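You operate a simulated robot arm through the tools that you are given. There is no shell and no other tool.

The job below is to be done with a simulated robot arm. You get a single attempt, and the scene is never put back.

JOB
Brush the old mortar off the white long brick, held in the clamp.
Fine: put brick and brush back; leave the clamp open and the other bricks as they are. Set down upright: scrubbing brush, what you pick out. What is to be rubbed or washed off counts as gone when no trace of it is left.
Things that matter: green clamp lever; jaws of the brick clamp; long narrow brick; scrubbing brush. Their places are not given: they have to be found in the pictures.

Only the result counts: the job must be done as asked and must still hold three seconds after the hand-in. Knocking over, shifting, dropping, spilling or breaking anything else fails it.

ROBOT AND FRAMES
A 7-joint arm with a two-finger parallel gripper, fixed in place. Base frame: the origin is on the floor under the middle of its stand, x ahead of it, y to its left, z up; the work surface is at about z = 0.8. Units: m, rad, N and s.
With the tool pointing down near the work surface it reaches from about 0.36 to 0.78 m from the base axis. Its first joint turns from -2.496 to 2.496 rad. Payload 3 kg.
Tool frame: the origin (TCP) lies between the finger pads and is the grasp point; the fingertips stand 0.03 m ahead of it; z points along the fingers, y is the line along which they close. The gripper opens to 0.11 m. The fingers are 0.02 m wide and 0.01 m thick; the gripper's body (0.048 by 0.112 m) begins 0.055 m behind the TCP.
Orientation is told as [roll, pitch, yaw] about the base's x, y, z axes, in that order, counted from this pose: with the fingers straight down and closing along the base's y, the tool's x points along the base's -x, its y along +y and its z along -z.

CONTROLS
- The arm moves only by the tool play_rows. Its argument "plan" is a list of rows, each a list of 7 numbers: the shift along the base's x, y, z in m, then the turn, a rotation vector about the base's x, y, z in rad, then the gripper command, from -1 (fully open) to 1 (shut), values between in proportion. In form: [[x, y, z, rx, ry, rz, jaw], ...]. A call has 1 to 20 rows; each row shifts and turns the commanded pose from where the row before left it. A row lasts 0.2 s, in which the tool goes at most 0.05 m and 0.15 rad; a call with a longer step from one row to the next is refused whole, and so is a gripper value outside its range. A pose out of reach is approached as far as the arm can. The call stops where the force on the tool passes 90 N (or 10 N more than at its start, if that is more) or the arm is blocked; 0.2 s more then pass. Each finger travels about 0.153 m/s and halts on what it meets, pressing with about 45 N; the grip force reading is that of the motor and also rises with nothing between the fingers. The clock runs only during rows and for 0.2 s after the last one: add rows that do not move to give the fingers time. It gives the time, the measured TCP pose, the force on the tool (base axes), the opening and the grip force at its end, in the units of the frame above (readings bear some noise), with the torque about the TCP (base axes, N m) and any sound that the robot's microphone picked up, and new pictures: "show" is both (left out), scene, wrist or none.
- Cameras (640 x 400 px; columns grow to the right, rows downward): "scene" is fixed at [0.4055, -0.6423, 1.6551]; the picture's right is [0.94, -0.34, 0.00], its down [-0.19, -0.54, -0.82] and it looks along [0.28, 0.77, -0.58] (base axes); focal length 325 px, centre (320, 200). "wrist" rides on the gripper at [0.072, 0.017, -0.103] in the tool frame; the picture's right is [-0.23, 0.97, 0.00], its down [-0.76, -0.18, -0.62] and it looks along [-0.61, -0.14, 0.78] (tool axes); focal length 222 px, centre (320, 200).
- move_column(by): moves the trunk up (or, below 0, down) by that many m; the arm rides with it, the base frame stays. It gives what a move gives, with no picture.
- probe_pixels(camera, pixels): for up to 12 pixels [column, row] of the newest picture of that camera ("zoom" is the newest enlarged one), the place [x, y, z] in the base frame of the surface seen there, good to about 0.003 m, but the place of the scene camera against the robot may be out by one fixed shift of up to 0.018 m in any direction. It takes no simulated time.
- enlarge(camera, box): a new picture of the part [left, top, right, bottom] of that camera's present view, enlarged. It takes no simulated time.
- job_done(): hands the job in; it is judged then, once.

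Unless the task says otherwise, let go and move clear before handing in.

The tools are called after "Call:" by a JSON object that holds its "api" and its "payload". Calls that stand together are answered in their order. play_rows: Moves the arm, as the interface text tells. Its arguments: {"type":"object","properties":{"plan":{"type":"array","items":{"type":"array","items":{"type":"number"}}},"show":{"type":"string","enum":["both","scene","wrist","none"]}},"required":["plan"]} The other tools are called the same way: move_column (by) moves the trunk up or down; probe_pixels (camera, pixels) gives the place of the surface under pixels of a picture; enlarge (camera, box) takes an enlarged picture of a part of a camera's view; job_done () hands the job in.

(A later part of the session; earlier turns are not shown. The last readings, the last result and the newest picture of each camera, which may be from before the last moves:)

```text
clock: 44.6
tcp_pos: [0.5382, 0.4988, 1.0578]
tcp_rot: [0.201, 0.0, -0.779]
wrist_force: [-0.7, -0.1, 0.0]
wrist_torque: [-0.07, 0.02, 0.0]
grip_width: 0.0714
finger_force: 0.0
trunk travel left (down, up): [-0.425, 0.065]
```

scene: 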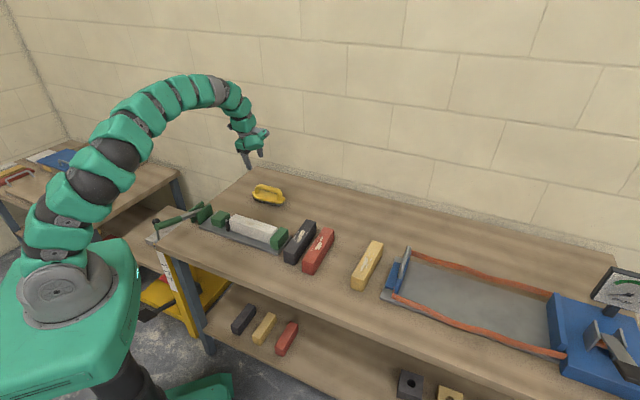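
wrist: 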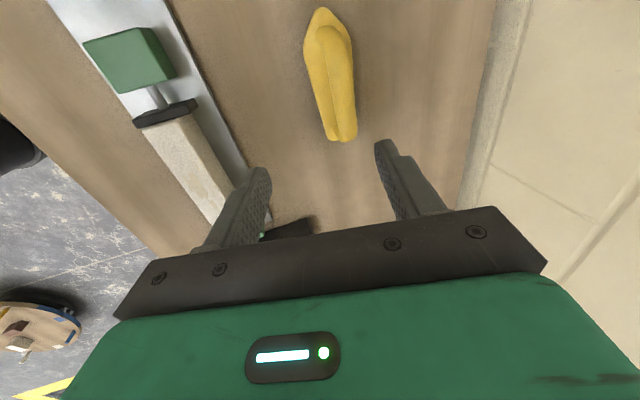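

Tilt is in place. Moving to a pre-grasp point 8 cm back along the tilted tool axis.

Call:
{"api": "play_rows", "payload": {"plan": [[0.0115, 0.012, -0.0325, 0, 0, 0, -0.3], [0.0115, 0.012, -0.0325, 0, 0, 0, -0.3], [0.0116, 0.0119, -0.0324, 0, 0, 0, -0.3], [0, 0, 0, 0, 0, 0, -0.3]], "show": "both"}}

Call:
{"api": "enlarge", "payload": {"camera": "wrist", "box": [220, 0, 440, 200]}}

```text
clock: 45.6
tcp_pos: [0.5748, 0.5347, 0.9608]
tcp_rot: [0.198, -0.001, -0.779]
wrist_force: [0.8, -1.3, 0.5]
wrist_torque: [-0.01, -0.01, -0.03]
grip_width: 0.0714
finger_force: 0.0
trunk travel left (down, up): [-0.425, 0.065]
```

scene: 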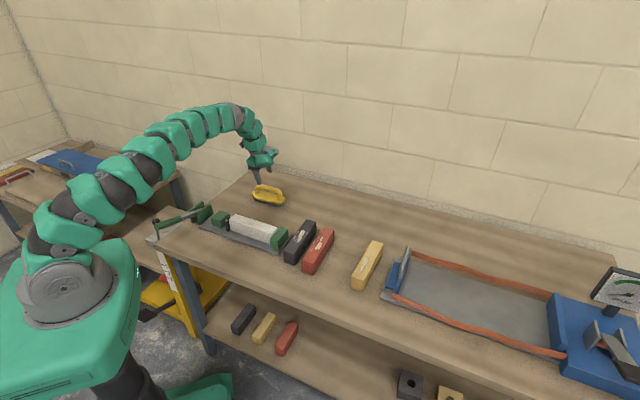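
wrist: 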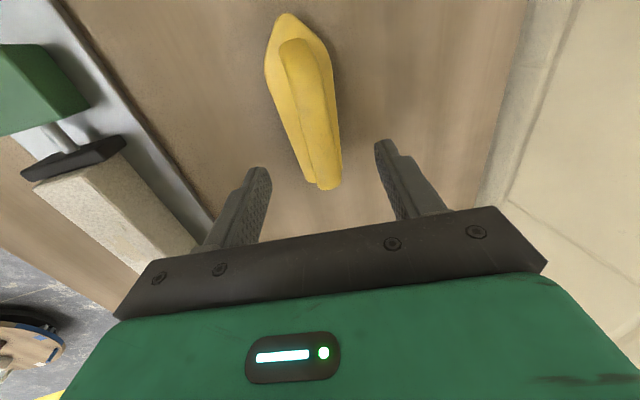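

```text
2.00 times, centred on (330, 100) of wrist
```

zoom: 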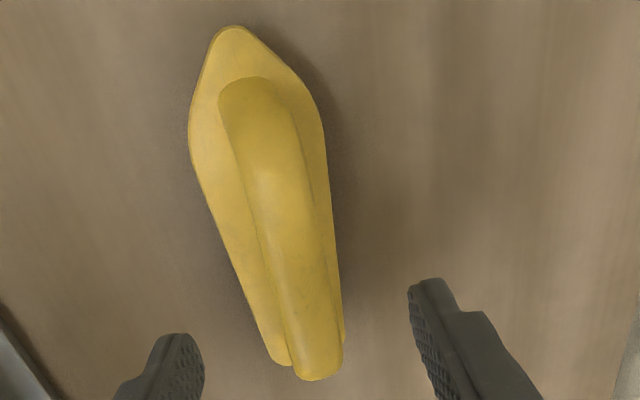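

Probing the handle ridge from this close view.

Call:
{"api": "probe_pixels", "payload": {"camera": "zoom", "pixels": [[255, 100], [268, 150], [285, 210], [300, 270], [315, 340], [245, 210], [325, 270], [270, 270], [232, 30], [275, 360], [195, 140], [318, 130]]}}

```text
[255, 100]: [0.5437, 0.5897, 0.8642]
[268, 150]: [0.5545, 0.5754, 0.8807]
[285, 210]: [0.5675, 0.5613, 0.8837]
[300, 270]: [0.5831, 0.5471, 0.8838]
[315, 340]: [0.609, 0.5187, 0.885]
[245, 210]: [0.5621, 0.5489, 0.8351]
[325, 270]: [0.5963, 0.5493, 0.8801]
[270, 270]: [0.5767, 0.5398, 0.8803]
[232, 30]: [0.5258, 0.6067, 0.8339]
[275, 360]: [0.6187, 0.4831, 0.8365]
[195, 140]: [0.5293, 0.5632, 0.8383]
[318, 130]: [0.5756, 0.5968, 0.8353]
```

Handle axis is at t≈0.799, centre (0.580, 0.549). Descending along the tilted axis to z≈0.884.

Call:
{"api": "play_rows", "payload": {"plan": [[0.0014, 0.0046, -0.0256, 0, 0, 0, -0.3], [0.0014, 0.0045, -0.0256, 0, 0, 0, -0.3], [0.0015, 0.0045, -0.0256, 0, 0, 0, -0.3], [0, 0, 0, 0, 0, 0, -0.3]], "show": "both"}}

Call:
{"api": "enlarge", "payload": {"camera": "scene", "box": [225, 140, 315, 220]}}

```text
clock: 46.6
tcp_pos: [0.5787, 0.5481, 0.8876]
tcp_rot: [0.201, -0.001, -0.778]
wrist_force: [1.0, -0.2, -0.5]
wrist_torque: [0.01, -0.02, -0.03]
grip_width: 0.0714
finger_force: 0.0
trunk travel left (down, up): [-0.425, 0.065]
```

scene: 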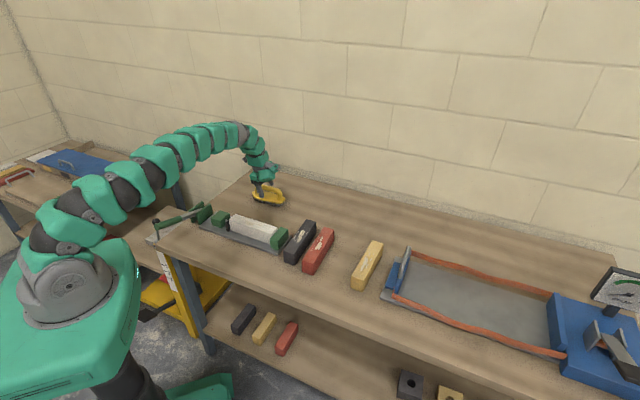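
wrist: 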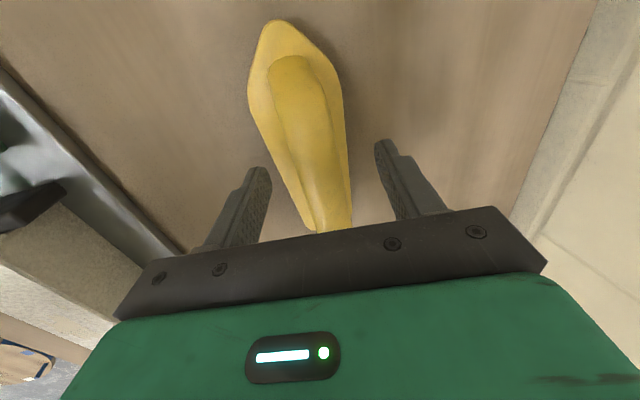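

```text
5.00 times, centred on (270, 180) of scene
```

zoom: 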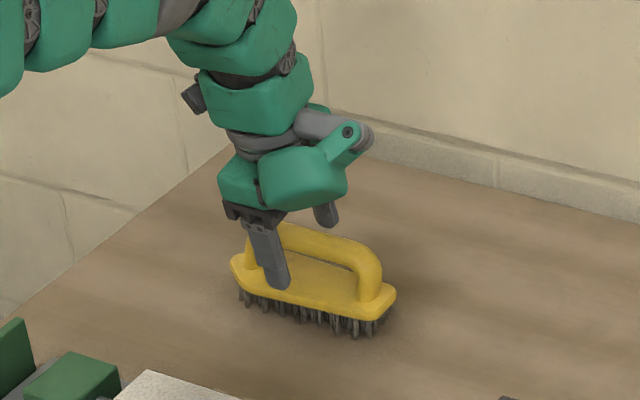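

The gripper straddles the handle near its centre. Lowering 3 mm and closing.

Call:
{"api": "play_rows", "payload": {"plan": [[0.0004, 0.0004, -0.003, 0, 0, 0, -0.3], [0, 0, 0, 0, 0, 0, 0.2], [0, 0, 0, 0, 0, 0, 0.45], [0, 0, 0, 0, 0, 0, 0.6], [0, 0, 0, 0, 0, 0, 1], [0, 0, 0, 0, 0, 0, 1]], "show": "none"}}

```text
clock: 48.0
tcp_pos: [0.579, 0.5505, 0.8839]
tcp_rot: [0.201, 0.001, -0.777]
wrist_force: [-0.2, -0.2, 1.7]
wrist_torque: [-0.04, 0.03, 0.04]
grip_width: 0.0253
finger_force: 44.7
trunk travel left (down, up): [-0.425, 0.065]
```

Handle gripped at 25 mm, negligible side force. I note the brush place (TCP 0.579, 0.549, 0.884) and lift.

Call:
{"api": "play_rows", "payload": {"plan": [[-0.0, 0.0, 0.02, 0, 0, 0, 1], [-0.005, -0.005, 0.03, 0, 0, 0, 1], [-0.01, -0.01, 0.03, 0, 0, 0, 1], [-0.01, -0.01, 0.02, 0, 0, 0, 1], [0, 0, 0, 0, 0, 0, 1]], "show": "both"}}

Call:
{"api": "enlarge", "payload": {"camera": "scene", "box": [200, 110, 300, 250]}}

```text
clock: 49.2
tcp_pos: [0.5539, 0.523, 0.9831]
tcp_rot: [0.201, 0.001, -0.779]
wrist_force: [-0.5, -0.6, -1.6]
wrist_torque: [0.02, 0.01, -0.01]
grip_width: 0.0248
finger_force: 44.6
trunk travel left (down, up): [-0.425, 0.065]
```

scene: 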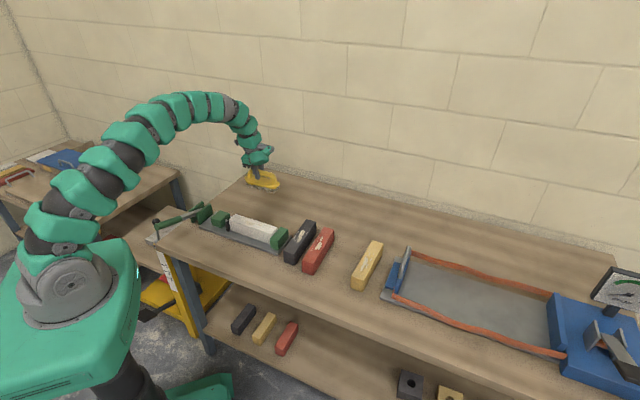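
wrist: 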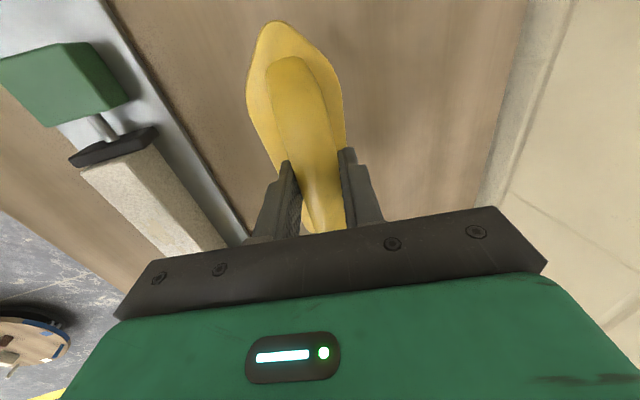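

```text
2.86 times, centred on (250, 180) of scene
```

zoom: 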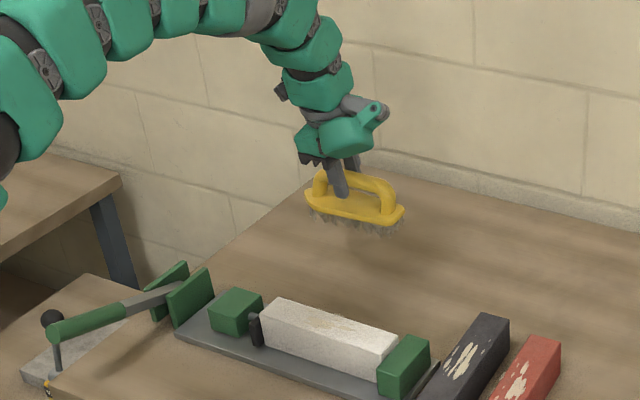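

The brush is held level (≈1.6 N). Moving it over the clamped brick's centre at a safe height.

Call:
{"api": "play_rows", "payload": {"plan": [[-0.0148, -0.0379, 0.0084, 0, 0, 0, 1], [-0.0148, -0.0379, 0.0084, 0, 0, 0, 1], [-0.0148, -0.0379, 0.0, 0, 0, 0, 1], [-0.0149, -0.0379, 0.0, 0, 0, 0, 1], [-0.0149, -0.0378, 0.0, 0, 0, 0, 1], [0, 0, 0, 0, 0, 0, 1]], "show": "both"}}

Call:
{"api": "enlarge", "payload": {"camera": "scene", "box": [190, 130, 310, 260]}}

```text
clock: 50.6
tcp_pos: [0.4768, 0.3344, 0.9999]
tcp_rot: [0.2, 0.0, -0.779]
wrist_force: [-0.6, 0.5, -2.2]
wrist_torque: [-0.01, -0.01, 0.01]
grip_width: 0.0253
finger_force: 45.0
trunk travel left (down, up): [-0.425, 0.065]
```

scene: 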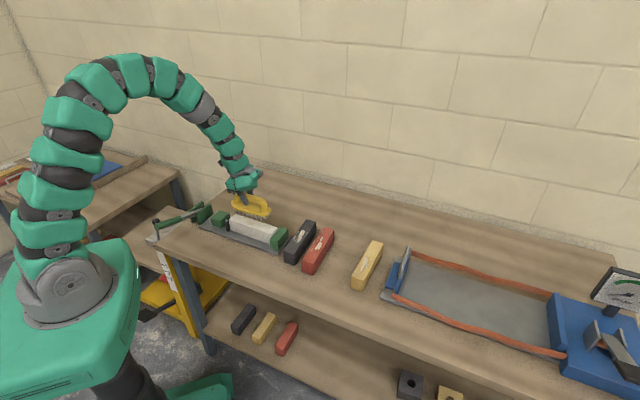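
wrist: 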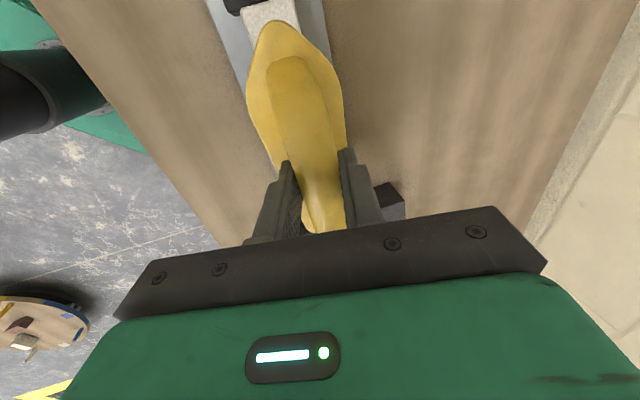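

```text
3.08 times, centred on (250, 195) of scene
```

zoom: 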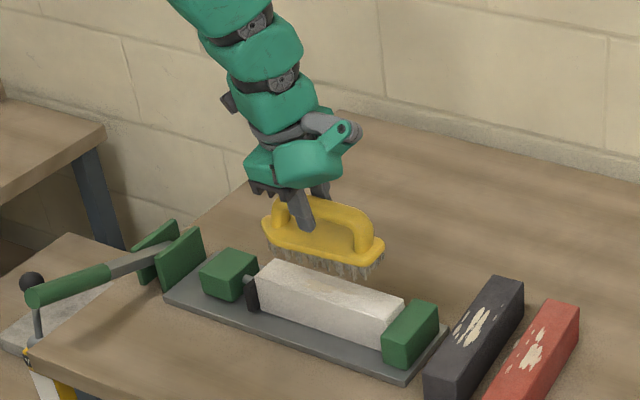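

The brush is above the brick. Lowering towards contact (expected near TCP z≈0.953).

Call:
{"api": "play_rows", "payload": {"plan": [[0.001, -0.0003, -0.025, 0, 0, 0, 1], [0, 0, -0.016, 0, 0, 0, 1], [0, 0, -0.003, 0, 0, 0, 1], [0, 0, 0, 0, 0, 0, 1]], "show": "none"}}

```text
clock: 51.6
tcp_pos: [0.48, 0.335, 0.9555]
tcp_rot: [0.198, 0.0, -0.778]
wrist_force: [-0.7, -0.7, -0.8]
wrist_torque: [-0.01, 0.01, -0.01]
grip_width: 0.0253
finger_force: 45.2
trunk travel left (down, up): [-0.425, 0.065]
```

Call:
{"api": "play_rows", "payload": {"plan": [[0, 0, -0.002, 0, 0, 0, 1], [0, 0, -0.001, 0, 0, 0, 1], [0, 0, 0, 0, 0, 0, 1]], "show": "none"}}

```text
clock: 52.4
tcp_pos: [0.4796, 0.3343, 0.9535]
tcp_rot: [0.2, -0.001, -0.781]
wrist_force: [-0.4, 0.9, 0.9]
wrist_torque: [-0.05, -0.01, -0.02]
grip_width: 0.0253
finger_force: 45.3
trunk travel left (down, up): [-0.425, 0.065]
```

Contact is starting (+2.5 N change). Pressing slightly further.

Call:
{"api": "play_rows", "payload": {"plan": [[0, 0, -0.0015, 0, 0, 0, 1], [0, 0, 0, 0, 0, 0, 1]], "show": "scene"}}

Call:
{"api": "enlarge", "payload": {"camera": "scene", "box": [200, 160, 300, 260]}}

```text
clock: 53.0
tcp_pos: [0.4782, 0.3359, 0.9519]
tcp_rot: [0.202, -0.003, -0.776]
wrist_force: [-0.2, 3.6, 20.9]
wrist_torque: [-0.19, 0.11, 0.07]
grip_width: 0.0253
finger_force: 45.2
trunk travel left (down, up): [-0.425, 0.065]
```

scene: 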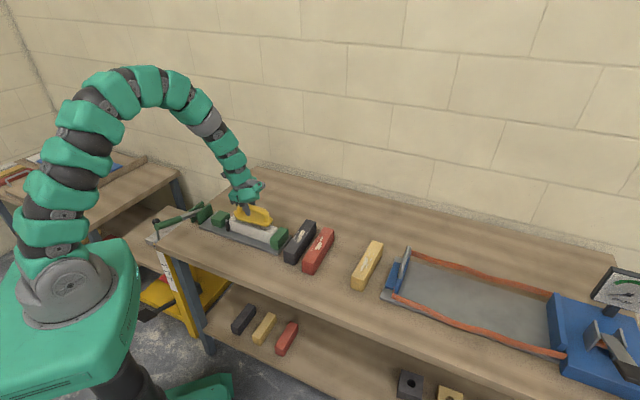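

```text
4.00 times, centred on (250, 210) of scene
```

zoom: 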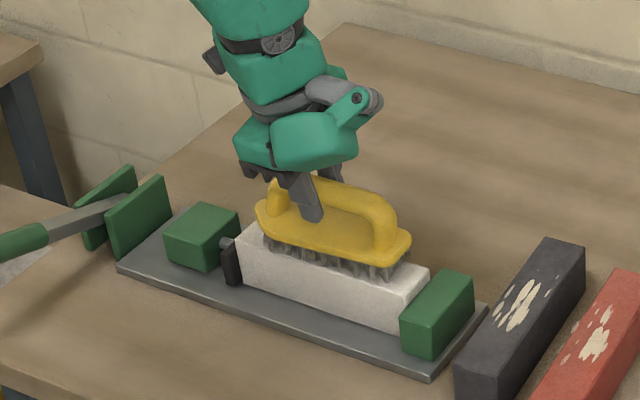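

Contact force ≈22 N with the brush sitting on the brick. Now scrubbing back and forth along the brick.

Call:
{"api": "play_rows", "payload": {"plan": [[0.0105, -0.0107, 0, 0, 0, 0, 1], [0.0105, -0.0107, 0, 0, 0, 0, 1], [-0.0105, 0.0107, 0, 0, 0, 0, 1], [-0.0105, 0.0107, 0, 0, 0, 0, 1], [-0.0105, 0.0107, 0, 0, 0, 0, 1], [-0.0105, 0.0107, 0, 0, 0, 0, 1], [0.0105, -0.0107, 0, 0, 0, 0, 1], [0.0105, -0.0107, 0, 0, 0, 0, 1], [0.0105, -0.0107, 0, 0, 0, 0, 1], [0.0105, -0.0107, 0, 0, 0, 0, 1], [-0.0105, 0.0107, 0, 0, 0, 0, 1], [-0.0105, 0.0107, 0, 0, 0, 0, 1], [-0.0105, 0.0107, 0, 0, 0, 0, 1], [-0.0105, 0.0107, 0, 0, 0, 0, 1], [0.0105, -0.0107, 0, 0, 0, 0, 1], [0.0105, -0.0107, 0, 0, 0, 0, 1]], "show": "scene"}}

Call:
{"api": "enlarge", "payload": {"camera": "scene", "box": [200, 160, 300, 260]}}

```text
clock: 56.4
tcp_pos: [0.4793, 0.3335, 0.9519]
tcp_rot: [0.2, -0.001, -0.78]
wrist_force: [-1.1, 0.0, 13.0]
wrist_torque: [0.12, 0.31, 0.05]
grip_width: 0.0254
finger_force: 44.7
trunk travel left (down, up): [-0.425, 0.065]
```

scene: 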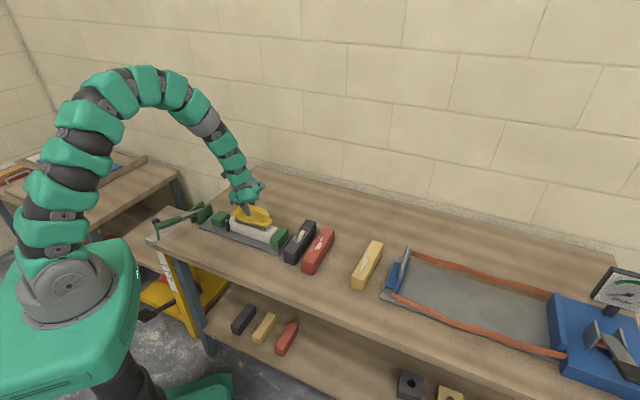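

```text
4.00 times, centred on (250, 210) of scene
```

zoom: 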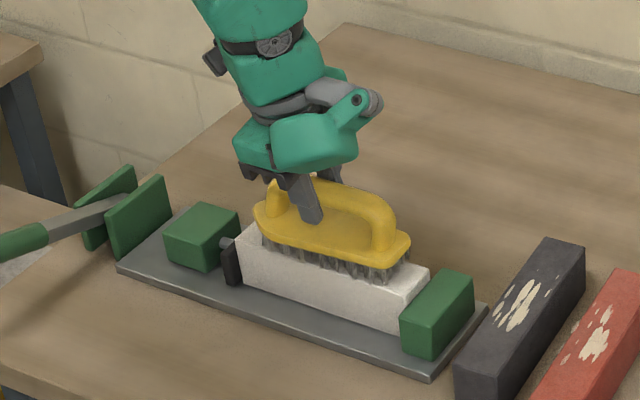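

Brush still well seated (13–15 N). Another round with sideways offsets of ±8 mm to catch edge flecks.

Call:
{"api": "play_rows", "payload": {"plan": [[0.0057, 0.0056, -0.0003, 0, 0, 0, 1], [0.014, -0.0143, 0, 0, 0, 0, 1], [0.0105, -0.0107, 0, 0, 0, 0, 1], [-0.0175, 0.0178, 0, 0, 0, 0, 1], [-0.0175, 0.0178, 0, 0, 0, 0, 1], [-0.014, 0.0143, 0, 0, 0, 0, 1], [0.0245, -0.025, 0, 0, 0, 0, 1], [-0.0057, -0.0056, 0, 0, 0, 0, 1], [-0.0057, -0.0056, 0, 0, 0, 0, 1], [0.014, -0.0143, 0, 0, 0, 0, 1], [0.0105, -0.0107, 0, 0, 0, 0, 1], [-0.0175, 0.0178, 0, 0, 0, 0, 1], [-0.0175, 0.0178, 0, 0, 0, 0, 1], [-0.014, 0.0143, 0, 0, 0, 0, 1], [0.0245, -0.025, 0, 0, 0, 0, 1], [0.0057, 0.0056, 0, 0, 0, 0, 1], [0, 0, 0, 0, 0, 0, 1]], "show": "none"}}

```text
clock: 60.0
tcp_pos: [0.4782, 0.3334, 0.951]
tcp_rot: [0.199, 0.001, -0.779]
wrist_force: [-1.5, -1.6, 4.8]
wrist_torque: [-0.19, -0.07, -0.06]
grip_width: 0.0254
finger_force: 44.9
trunk travel left (down, up): [-0.425, 0.065]
```

Now lifting the brush and moving it aside (+v) to inspect the brick's top.

Call:
{"api": "play_rows", "payload": {"plan": [[0, 0, 0.03, 0, 0, 0, 1], [0.01, 0.01, 0.03, 0, 0, 0, 1], [0.025, 0.025, 0.01, 0, 0, 0, 1], [0.03, 0.03, 0.0, 0, 0, 0, 1], [0.02, 0.02, 0, 0, 0, 0, 1], [0, 0, 0, 0, 0, 0, 1]], "show": "both"}}

Call:
{"api": "enlarge", "payload": {"camera": "scene", "box": [215, 200, 295, 255]}}

Call:
{"api": "enlarge", "payload": {"camera": "wrist", "box": [40, 60, 280, 260]}}

```text
clock: 61.4
tcp_pos: [0.564, 0.4212, 1.0207]
tcp_rot: [0.199, 0.0, -0.78]
wrist_force: [-0.2, 0.2, -1.3]
wrist_torque: [0.01, -0.01, 0.03]
grip_width: 0.0255
finger_force: 45.3
trunk travel left (down, up): [-0.425, 0.065]
```

scene: 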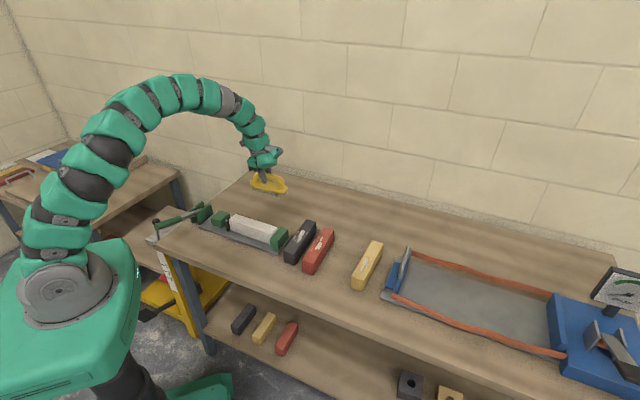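
wrist: 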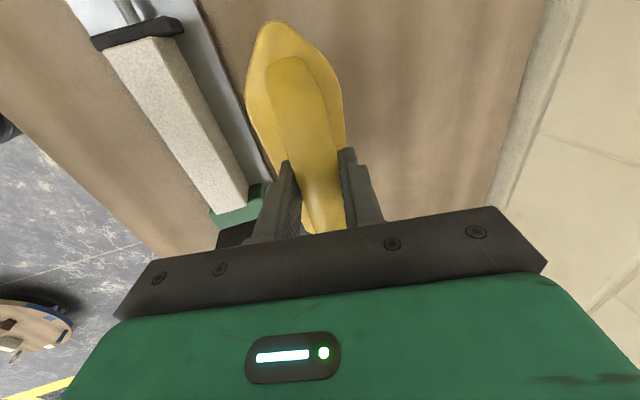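

```text
7.27 times, centred on (255, 228) of scene
```

zoom: 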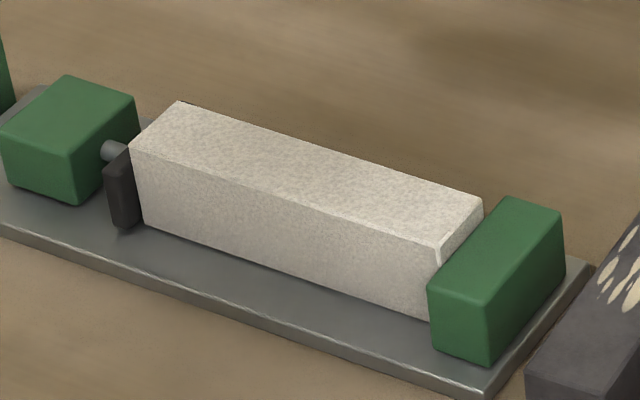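

```text
2.00 times, centred on (160, 160) of wrist
```

zoom: 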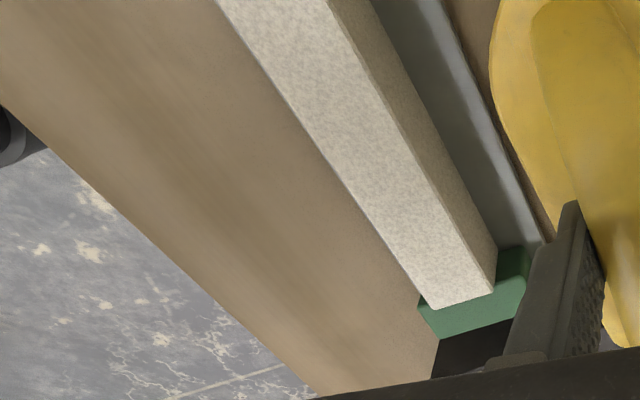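

The brick's top looks clean in both views. I zoom tighter to look for any faint trace.

Call:
{"api": "enlarge", "payload": {"camera": "scene", "box": [228, 210, 258, 230]}}

Call:
{"api": "enlarge", "payload": {"camera": "scene", "box": [250, 215, 280, 240]}}

Call:
{"api": "enlarge", "payload": {"camera": "wrist", "box": [100, 40, 180, 120]}}

Call:
{"api": "enlarge", "payload": {"camera": "wrist", "box": [160, 100, 260, 215]}}

```text
16.00 times, centred on (243, 220) of scene
```

zoom: 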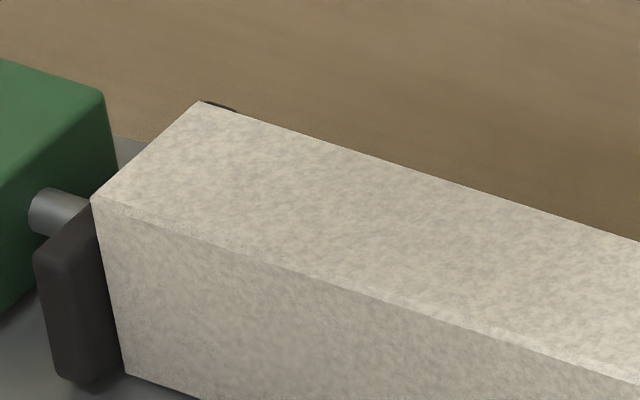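

```text
16.00 times, centred on (265, 228) of scene
```

zoom: 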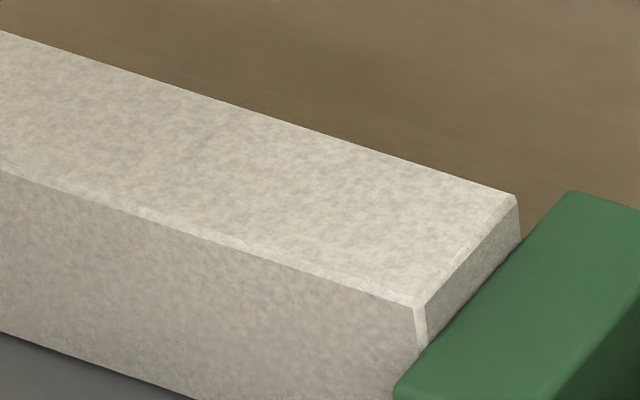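

```text
5.00 times, centred on (140, 80) of wrist
```

zoom: 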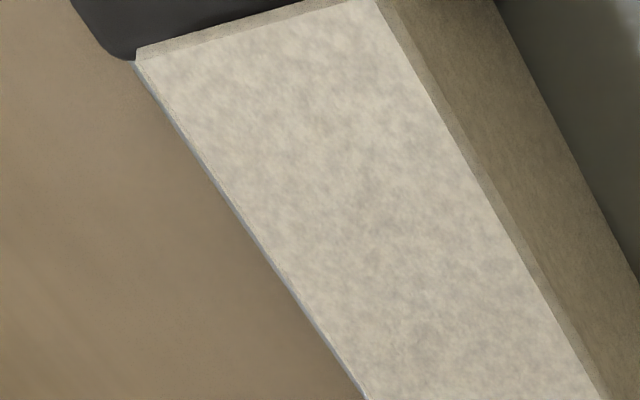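

```text
3.48 times, centred on (210, 158) of wrist
```

zoom: 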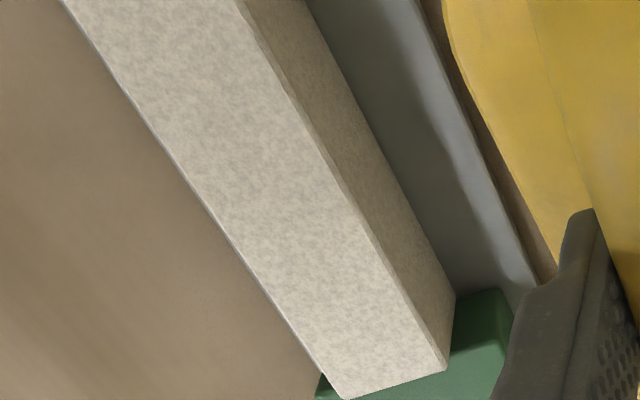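

No trace is visible. Since the last passes were light, I'll give the top one more thorough scrub at a bit more pressure to be safe.

Call:
{"api": "play_rows", "payload": {"plan": [[-0.02, -0.02, 0, 0, 0, 0, 1], [-0.03, -0.03, 0, 0, 0, 0, 1], [-0.025, -0.025, -0.01, 0, 0, 0, 1], [-0.0095, -0.0115, -0.028, 0, 0, 0, 1], [0, 0, -0.026, 0, 0, 0, 1], [0, 0, -0.005, 0, 0, 0, 1], [0, 0, 0, 0, 0, 0, 1]], "show": "none"}}

```text
clock: 63.0
tcp_pos: [0.4806, 0.3316, 0.9508]
tcp_rot: [0.2, 0.0, -0.78]
wrist_force: [0.6, -1.6, 4.5]
wrist_torque: [-0.29, -0.01, 0.02]
grip_width: 0.0256
finger_force: 44.6
trunk travel left (down, up): [-0.425, 0.065]
```

Call:
{"api": "play_rows", "payload": {"plan": [[0.0, 0.0015, -0.0012, 0, 0, 0, 1], [0.0105, -0.0107, 0, 0, 0, 0, 1], [0.0105, -0.0107, 0, 0, 0, 0, 1], [-0.0105, 0.0107, 0, 0, 0, 0, 1], [-0.0105, 0.0107, 0, 0, 0, 0, 1], [-0.0105, 0.0107, 0, 0, 0, 0, 1], [-0.0105, 0.0107, 0, 0, 0, 0, 1], [0.0105, -0.0107, 0, 0, 0, 0, 1], [0.0105, -0.0107, 0, 0, 0, 0, 1], [0, 0, 0, 0, 0, 0, 1]], "show": "none"}}

```text
clock: 65.2
tcp_pos: [0.4805, 0.3324, 0.9513]
tcp_rot: [0.198, 0.001, -0.777]
wrist_force: [-3.2, 0.3, 15.9]
wrist_torque: [-0.18, -0.01, 0.03]
grip_width: 0.0258
finger_force: 44.8
trunk travel left (down, up): [-0.425, 0.065]
```

Force is ≈17 N now. Adding sideways-offset passes, covering both long edges and the ends.

Call:
{"api": "play_rows", "payload": {"plan": [[0.0057, 0.0056, 0, 0, 0, 0, 1], [0.014, -0.0143, 0, 0, 0, 0, 1], [0.0105, -0.0107, 0, 0, 0, 0, 1], [-0.0175, 0.0178, 0, 0, 0, 0, 1], [-0.0175, 0.0178, 0, 0, 0, 0, 1], [-0.014, 0.0143, 0, 0, 0, 0, 1], [0.0245, -0.025, 0, 0, 0, 0, 1], [-0.0057, -0.0056, 0, 0, 0, 0, 1], [-0.0057, -0.0056, 0, 0, 0, 0, 1], [0.014, -0.0143, 0, 0, 0, 0, 1], [0.0105, -0.0107, 0, 0, 0, 0, 1], [-0.0175, 0.0178, 0, 0, 0, 0, 1], [-0.0175, 0.0178, 0, 0, 0, 0, 1], [-0.014, 0.0143, 0, 0, 0, 0, 1], [0.0245, -0.025, 0, 0, 0, 0, 1], [0.0057, 0.0056, 0, 0, 0, 0, 1], [0, 0, 0, 0, 0, 0, 1]], "show": "none"}}

```text
clock: 68.8
tcp_pos: [0.4792, 0.3322, 0.9505]
tcp_rot: [0.199, -0.001, -0.779]
wrist_force: [-3.8, -1.8, 7.7]
wrist_torque: [-0.2, 0.07, -0.04]
grip_width: 0.0253
finger_force: 45.2
trunk travel left (down, up): [-0.425, 0.065]
```

Scrubbing done. Lifting the brush and moving back over its original place; I'll check how it sits in the grip.

Call:
{"api": "play_rows", "payload": {"plan": [[0, 0, 0.03, 0, 0, 0, 1], [0, 0, 0.04, 0, 0, 0, 1], [0.0166, 0.0361, 0.0, 0, 0, 0, 1], [0.0166, 0.0361, 0.0, 0, 0, 0, 1], [0.0166, 0.0361, -0.01, 0, 0, 0, 1], [0.0166, 0.0361, -0.01, 0, 0, 0, 1], [0.0166, 0.0361, -0.01, 0, 0, 0, 1], [0.0166, 0.0361, -0.01, 0, 0, 0, 1], [0, 0, 0, 0, 0, 0, 1]], "show": "both"}}

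Call:
{"api": "enlarge", "payload": {"camera": "scene", "box": [220, 130, 320, 220]}}

Call:
{"api": "enlarge", "payload": {"camera": "scene", "box": [215, 200, 295, 255]}}

```text
clock: 70.8
tcp_pos: [0.5814, 0.5484, 0.98]
tcp_rot: [0.199, 0.0, -0.779]
wrist_force: [-0.1, 0.2, -0.5]
wrist_torque: [-0.01, -0.01, -0.02]
grip_width: 0.0253
finger_force: 44.9
trunk travel left (down, up): [-0.425, 0.065]
```

scene: 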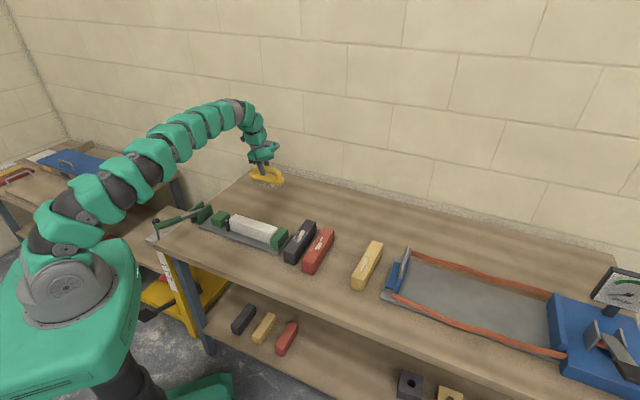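
wrist: 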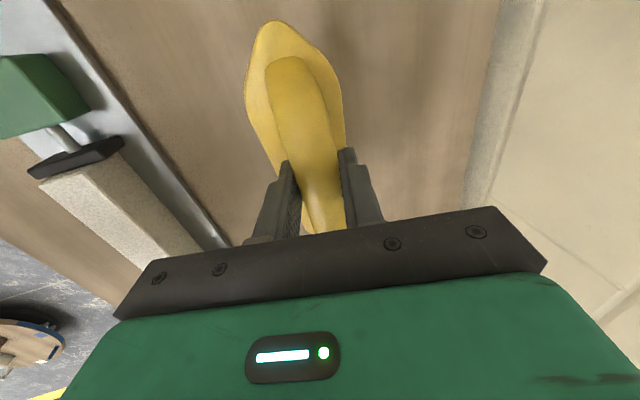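

```text
4.44 times, centred on (270, 175) of scene
```

zoom: 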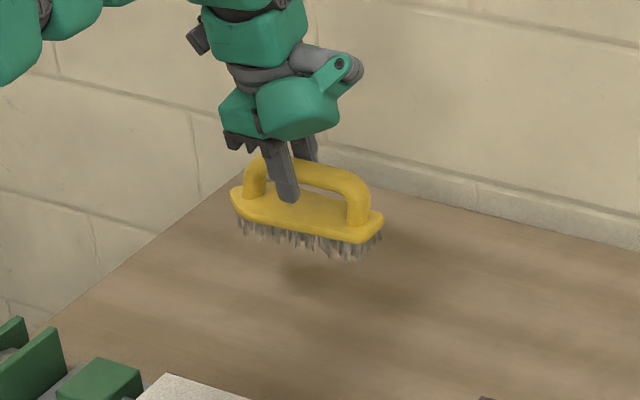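

```text
7.27 times, centred on (255, 228) of scene
```

zoom: 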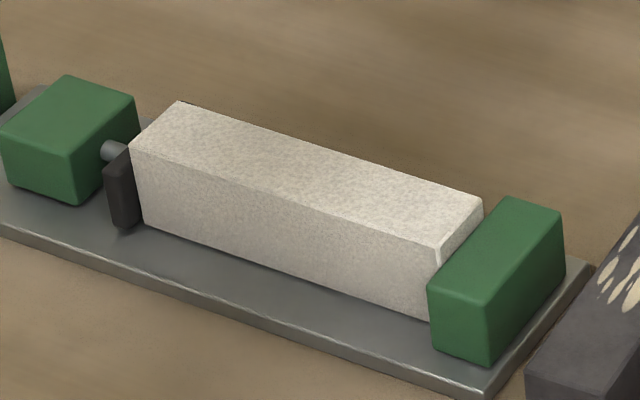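

The brick is clean and the brush sits unchanged in the grip. Lowering the brush onto its original place.

Call:
{"api": "play_rows", "payload": {"plan": [[-0.0015, 0.0005, -0.03, 0, 0, 0, 1], [0, 0, -0.03, 0, 0, 0, 1], [0, 0, -0.02, 0, 0, 0, 1], [0, 0, -0.008, 0, 0, 0, 1], [0, 0, 0, 0, 0, 0, 1]], "show": "none"}}

```text
clock: 72.0
tcp_pos: [0.5789, 0.551, 0.8934]
tcp_rot: [0.199, 0.0, -0.78]
wrist_force: [0.1, 0.3, -1.9]
wrist_torque: [-0.01, 0.03, 0.0]
grip_width: 0.0256
finger_force: 45.2
trunk travel left (down, up): [-0.425, 0.065]
```

Call:
{"api": "play_rows", "payload": {"plan": [[0, -0.001, -0.005, 0, 0, 0, 1], [0, 0, -0.002, 0, 0, 0, 1], [0, 0, -0.001, 0, 0, 0, 1], [0, 0, 0, 0, 0, 0, 1]], "show": "none"}}

```text
clock: 73.0
tcp_pos: [0.5788, 0.5485, 0.8849]
tcp_rot: [0.197, 0.0, -0.778]
wrist_force: [-0.3, 0.0, -1.5]
wrist_torque: [0.02, 0.02, 0.01]
grip_width: 0.0252
finger_force: 44.6
trunk travel left (down, up): [-0.425, 0.065]
```

Call:
{"api": "play_rows", "payload": {"plan": [[0, 0, -0.0015, 0, 0, 0, 1], [0, 0, -0.001, 0, 0, 0, 1], [0, 0, 0, 0, 0, 0, 1]], "show": "none"}}

```text
clock: 73.8
tcp_pos: [0.579, 0.5499, 0.8822]
tcp_rot: [0.199, 0.001, -0.778]
wrist_force: [0.4, -0.6, -1.3]
wrist_torque: [-0.02, 0.03, 0.0]
grip_width: 0.0254
finger_force: 45.4
trunk travel left (down, up): [-0.425, 0.065]
```

No contact yet; the brush likely slid ~2 mm up in the grip during scrubbing. Continuing in 1 mm steps.

Call:
{"api": "play_rows", "payload": {"plan": [[0, 0, -0.001, 0, 0, 0, 1], [0, 0, -0.001, 0, 0, 0, 1], [0, 0, 0, 0, 0, 0, 1]], "show": "none"}}

```text
clock: 74.6
tcp_pos: [0.5778, 0.5505, 0.8822]
tcp_rot: [0.204, 0.0, -0.778]
wrist_force: [1.8, 3.6, 16.6]
wrist_torque: [-0.18, -0.09, 0.02]
grip_width: 0.0253
finger_force: 44.7
trunk travel left (down, up): [-0.425, 0.065]
```

Brush is down (17 N). Relieving slightly, releasing and backing out along the tool axis.

Call:
{"api": "play_rows", "payload": {"plan": [[0, 0, 0.001, 0, 0, 0, 1], [0, 0, 0, 0, 0, 0, 0.45], [0, 0, 0, 0, 0, 0, 0.2], [0, 0, 0, 0, 0, 0, -0.2], [0, 0, 0, 0, 0, 0, -0.2], [-0.0042, -0.0042, 0.0294, 0, 0, 0, -0.2], [-0.0056, -0.0056, 0.0392, 0, 0, 0, -0.2], [-0.0056, -0.0056, 0.0392, 0, 0, 0, -0.2], [-0.02, -0.02, 0.03, 0, 0, 0, -0.2], [0, 0, 0, 0, 0, 0, -0.2]], "show": "both"}}

Call:
{"api": "enlarge", "payload": {"camera": "scene", "box": [180, 155, 300, 255]}}

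```text
clock: 76.8
tcp_pos: [0.5409, 0.5129, 1.0181]
tcp_rot: [0.199, -0.002, -0.779]
wrist_force: [-0.8, -0.4, 0.0]
wrist_torque: [0.04, 0.03, 0.0]
grip_width: 0.0661
finger_force: 0.2
trunk travel left (down, up): [-0.425, 0.065]
```

scene: 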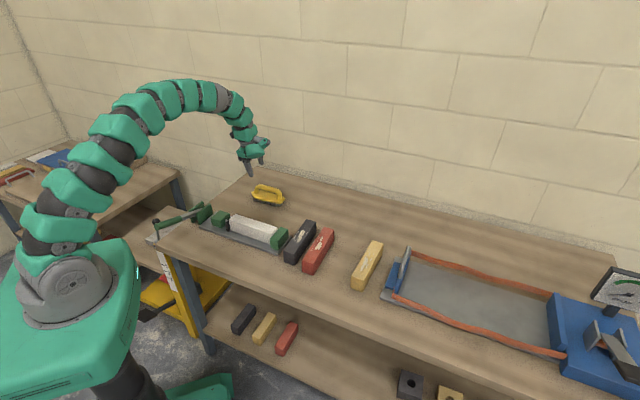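
wrist: 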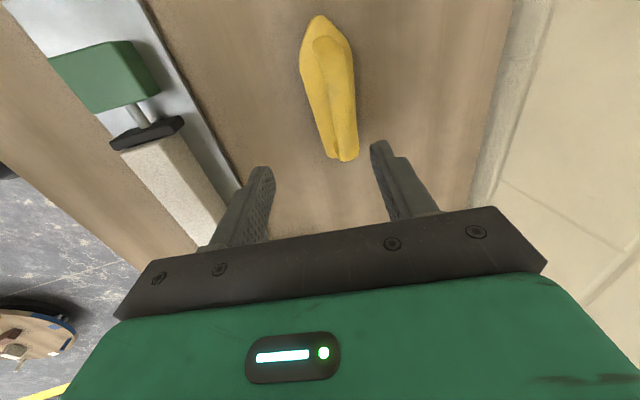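

```text
4.00 times, centred on (240, 205) of scene
```

zoom: 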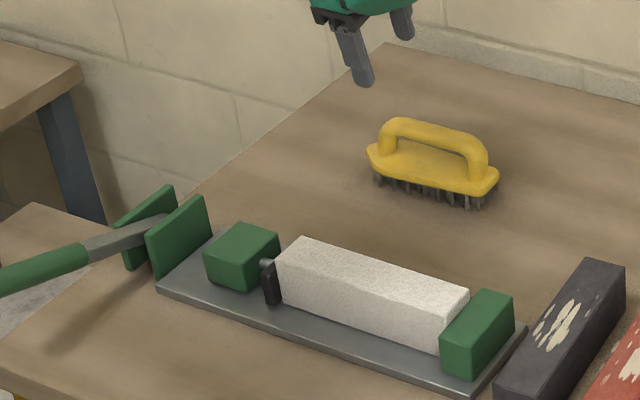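

The brush stands upright at its old place. Next: untilt, rise, and move over the lever end (grasp point ≈(0.167, 0.393)) with yaw 0.777.

Call:
{"api": "play_rows", "payload": {"plan": [[-0.01, -0.01, 0.045, -0.071, 0.0705, 0, -0.2], [-0.01, -0.01, 0.045, -0.071, 0.0705, 0, -0.2], [-0.0321, -0.0091, 0.03, 0, 0, 0.1415, -0.2], [-0.0321, -0.0091, 0.0, 0, 0, 0.1415, -0.2], [-0.0321, -0.0091, 0.0, 0, 0, 0.1415, -0.2], [-0.0321, -0.0091, 0.0, 0, 0, 0.1415, -0.2], [-0.0321, -0.0091, 0.0, 0, 0, 0.1415, -0.2], [-0.0321, -0.0091, 0.0, 0, 0, 0.1415, -0.2], [-0.0321, -0.0091, 0.0, 0, 0, 0.1415, -0.2], [-0.0321, -0.0091, 0.0, 0, 0, 0.1415, -0.2], [-0.0321, -0.0091, 0.0, 0, 0, 0.1415, -0.2], [-0.0321, -0.0091, 0.0, 0, 0, 0.1415, -0.2], [-0.0326, -0.0088, 0.0, 0, 0, 0.1415, -0.2], [0, 0, 0, 0, 0, 0, -0.2]], "show": "both"}}

```text
clock: 79.8
tcp_pos: [0.1668, 0.394, 1.1394]
tcp_rot: [0.001, 0.0, 0.782]
wrist_force: [-0.5, -0.6, -0.5]
wrist_torque: [-0.02, 0.0, 0.0]
grip_width: 0.0659
finger_force: 0.0
trunk travel left (down, up): [-0.425, 0.065]
```

scene: 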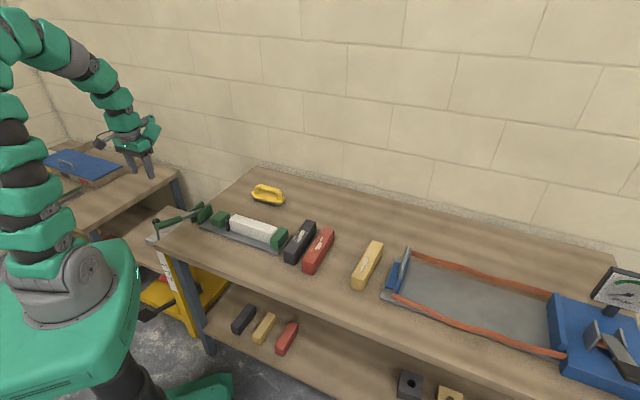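
wrist: 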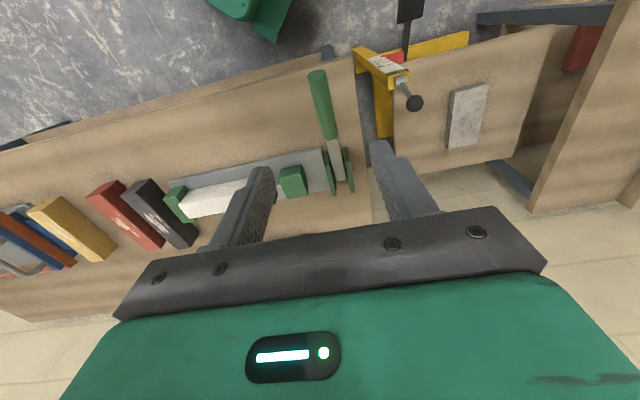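

The lever end [318,75] lies below the fingers. Descending to z≈0.96 and checking before the last part.

Call:
{"api": "play_rows", "payload": {"plan": [[0.0005, -0.0009, -0.045, 0, 0, -0.005, -0.2], [0, 0, -0.045, 0, 0, 0, -0.2], [0, 0, -0.045, 0, 0, 0, -0.2], [0, 0, -0.045, 0, 0, 0, -0.2], [0, 0, 0, 0, 0, 0, -0.2]], "show": "both"}}

Call:
{"api": "enlarge", "payload": {"camera": "scene", "box": [110, 160, 230, 260]}}

```text
clock: 81.0
tcp_pos: [0.1693, 0.3961, 0.9599]
tcp_rot: [0.0, 0.0, 0.773]
wrist_force: [0.1, -0.5, 0.0]
wrist_torque: [0.01, -0.01, -0.02]
grip_width: 0.0659
finger_force: 0.0
trunk travel left (down, up): [-0.425, 0.065]
```

scene: 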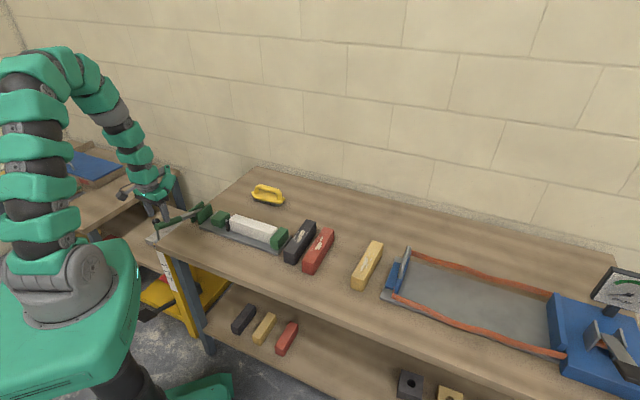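
wrist: 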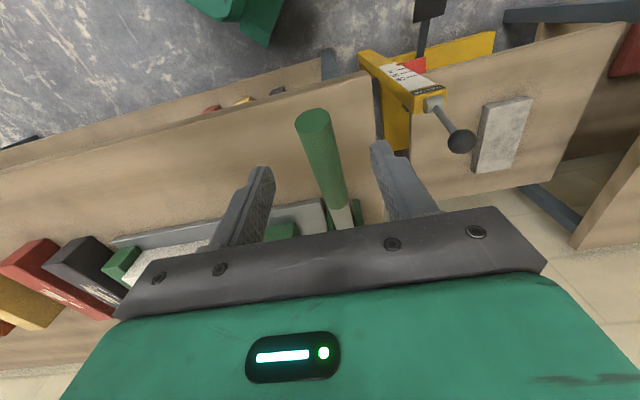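

```text
4.00 times, centred on (170, 210) of scene
```

zoom: 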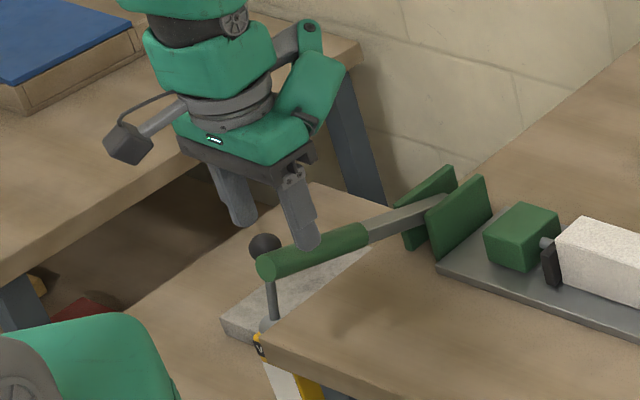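

Aligned with the lever between the fingers. Descending to z≈0.90 and gripping.

Call:
{"api": "play_rows", "payload": {"plan": [[0, 0, -0.03, 0, 0, 0, -0.2], [0, 0, -0.029, 0, 0, 0, -0.2], [0, 0, 0, 0, 0, 0, -0.2], [0, 0, 0, 0, 0, 0, 0.3], [0, 0, 0, 0, 0, 0, 0.5], [0, 0, 0, 0, 0, 0, 1], [0, 0, 0, 0, 0, 0, 1]], "show": "wrist"}}

```text
clock: 82.6
tcp_pos: [0.1682, 0.3955, 0.9012]
tcp_rot: [0.002, 0.002, 0.773]
wrist_force: [10.1, -8.3, -0.9]
wrist_torque: [0.11, 0.14, 0.76]
grip_width: 0.0256
finger_force: 45.0
trunk travel left (down, up): [-0.425, 0.065]
```

wrist: 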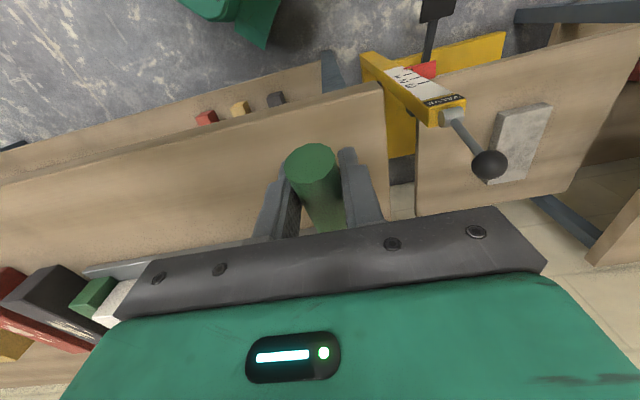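

Gripped. Correcting 1 mm along +u, then lifting the lever along its arc: first two small steps with a force check.

Call:
{"api": "play_rows", "payload": {"plan": [[0.0007, -0.0007, 0.0, 0, 0, 0, 1], [0.0024, 0.0024, 0.0087, 0, 0, 0, 1], [0.0025, 0.0024, 0.0087, 0, 0, 0, 1], [0, 0, 0, 0, 0, 0, 1]], "show": "none"}}

```text
clock: 83.6
tcp_pos: [0.1728, 0.3996, 0.9171]
tcp_rot: [0.0, 0.0, 0.774]
wrist_force: [-16.4, 17.2, -9.2]
wrist_torque: [-0.45, 0.81, 0.85]
grip_width: 0.0258
finger_force: 44.1
trunk travel left (down, up): [-0.425, 0.065]
```

Lever is moving with little force (−9 N vertical); correcting the side load slightly and continuing the arc.

Call:
{"api": "play_rows", "payload": {"plan": [[0.0055, 0.0069, 0.0171, 0, 0, 0, 1], [0.0074, 0.0073, 0.0163, 0, 0, 0, 1], [0.0085, 0.0083, 0.015, 0, 0, 0, 1], [0, 0, 0, 0, 0, 0, 1]], "show": "scene"}}

Call:
{"api": "enlarge", "payload": {"camera": "scene", "box": [130, 150, 290, 260]}}

```text
clock: 84.6
tcp_pos: [0.1952, 0.4204, 0.9667]
tcp_rot: [-0.002, -0.002, 0.775]
wrist_force: [-24.4, 11.9, 0.6]
wrist_torque: [-0.21, 0.93, 0.52]
grip_width: 0.0256
finger_force: 45.1
trunk travel left (down, up): [-0.425, 0.065]
```

scene: 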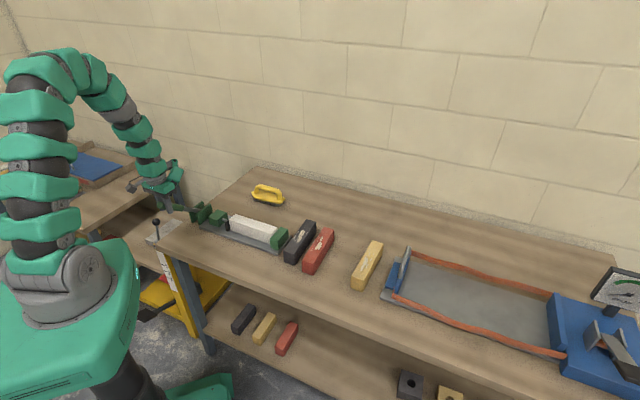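

```text
3.64 times, centred on (210, 205) of scene
```

zoom: 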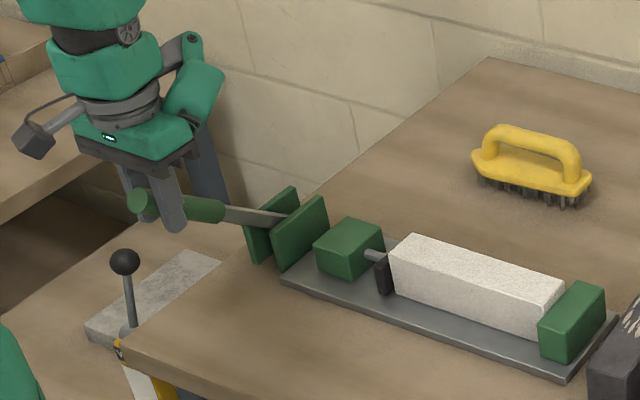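

The lever rises and the jaw is coming free. Continuing with a small −u correction.

Call:
{"api": "play_rows", "payload": {"plan": [[0.0084, 0.0107, 0.0139, 0, 0, 0, 1], [0.0101, 0.0107, 0.0124, 0, 0, 0, 1], [0.0113, 0.0111, 0.0109, 0, 0, 0, 1], [0, 0, 0, 0, 0, 0, 1]], "show": "none"}}

```text
clock: 85.6
tcp_pos: [0.2274, 0.4537, 1.0019]
tcp_rot: [0.001, -0.001, 0.772]
wrist_force: [-1.3, -7.7, -1.4]
wrist_torque: [-0.32, 1.02, 0.33]
grip_width: 0.026
finger_force: 44.9
trunk travel left (down, up): [-0.425, 0.065]
```

Call:
{"api": "play_rows", "payload": {"plan": [[0.012, 0.0118, 0.0092, 0, 0, 0, 1], [0.0127, 0.0125, 0.0075, 0, 0, 0, 1], [0.0131, 0.0129, 0.0057, 0, 0, 0, 1], [0, 0, 0, 0, 0, 0, 1]], "show": "scene"}}

Call:
{"api": "enlarge", "payload": {"camera": "scene", "box": [130, 150, 290, 260]}}

```text
clock: 86.6
tcp_pos: [0.2655, 0.4912, 1.025]
tcp_rot: [0.002, -0.005, 0.772]
wrist_force: [-7.5, 4.4, -4.5]
wrist_torque: [0.47, 1.02, 0.08]
grip_width: 0.0256
finger_force: 44.9
trunk travel left (down, up): [-0.425, 0.065]
```

scene: 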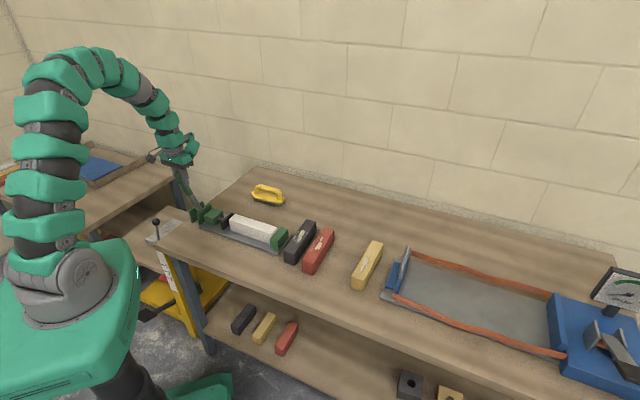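

```text
3.64 times, centred on (210, 205) of scene
```

zoom: 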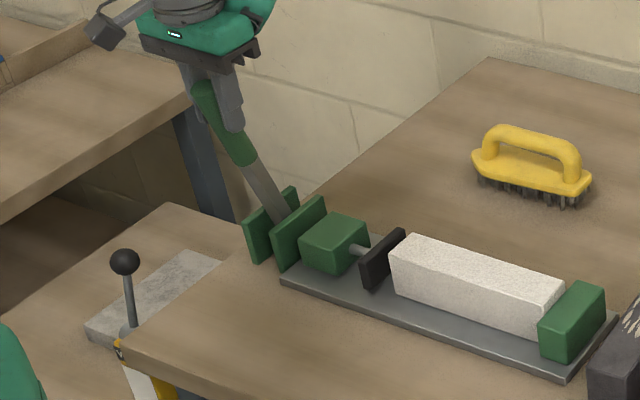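

The jaw has opened clear of the brick. Continuing towards upright until the stop is felt.

Call:
{"api": "play_rows", "payload": {"plan": [[0.0135, 0.0132, 0.0038, 0, 0, 0, 1], [0.0137, 0.0135, 0.002, 0, 0, 0, 1], [0, 0, 0, 0, 0, 0, 1]], "show": "none"}}

```text
clock: 87.4
tcp_pos: [0.2903, 0.5173, 1.0309]
tcp_rot: [0.001, -0.003, 0.773]
wrist_force: [0.2, 7.0, 18.6]
wrist_torque: [-0.24, 0.24, -0.08]
grip_width: 0.0256
finger_force: 45.3
trunk travel left (down, up): [-0.425, 0.065]
```

Call:
{"api": "play_rows", "payload": {"plan": [[0.005, 0.0049, 0.0015, 0, 0, 0, 1], [0, 0, 0, 0, 0, 0, 1]], "show": "none"}}

```text
clock: 88.0
tcp_pos: [0.2953, 0.5226, 1.0316]
tcp_rot: [0.0, 0.0, 0.773]
wrist_force: [-5.1, 8.3, -6.4]
wrist_torque: [-0.57, 1.35, -0.05]
grip_width: 0.0259
finger_force: 44.6
trunk travel left (down, up): [-0.425, 0.065]
```

Call:
{"api": "play_rows", "payload": {"plan": [[0.0036, 0.0035, 0.0, 0, 0, 0, 1], [0, 0, 0, 0, 0, 0, 1]], "show": "none"}}

```text
clock: 88.6
tcp_pos: [0.2979, 0.526, 1.031]
tcp_rot: [-0.003, 0.002, 0.774]
wrist_force: [-6.6, 3.2, -11.5]
wrist_torque: [-0.76, 1.19, 0.01]
grip_width: 0.026
finger_force: 45.5
trunk travel left (down, up): [-0.425, 0.065]
```

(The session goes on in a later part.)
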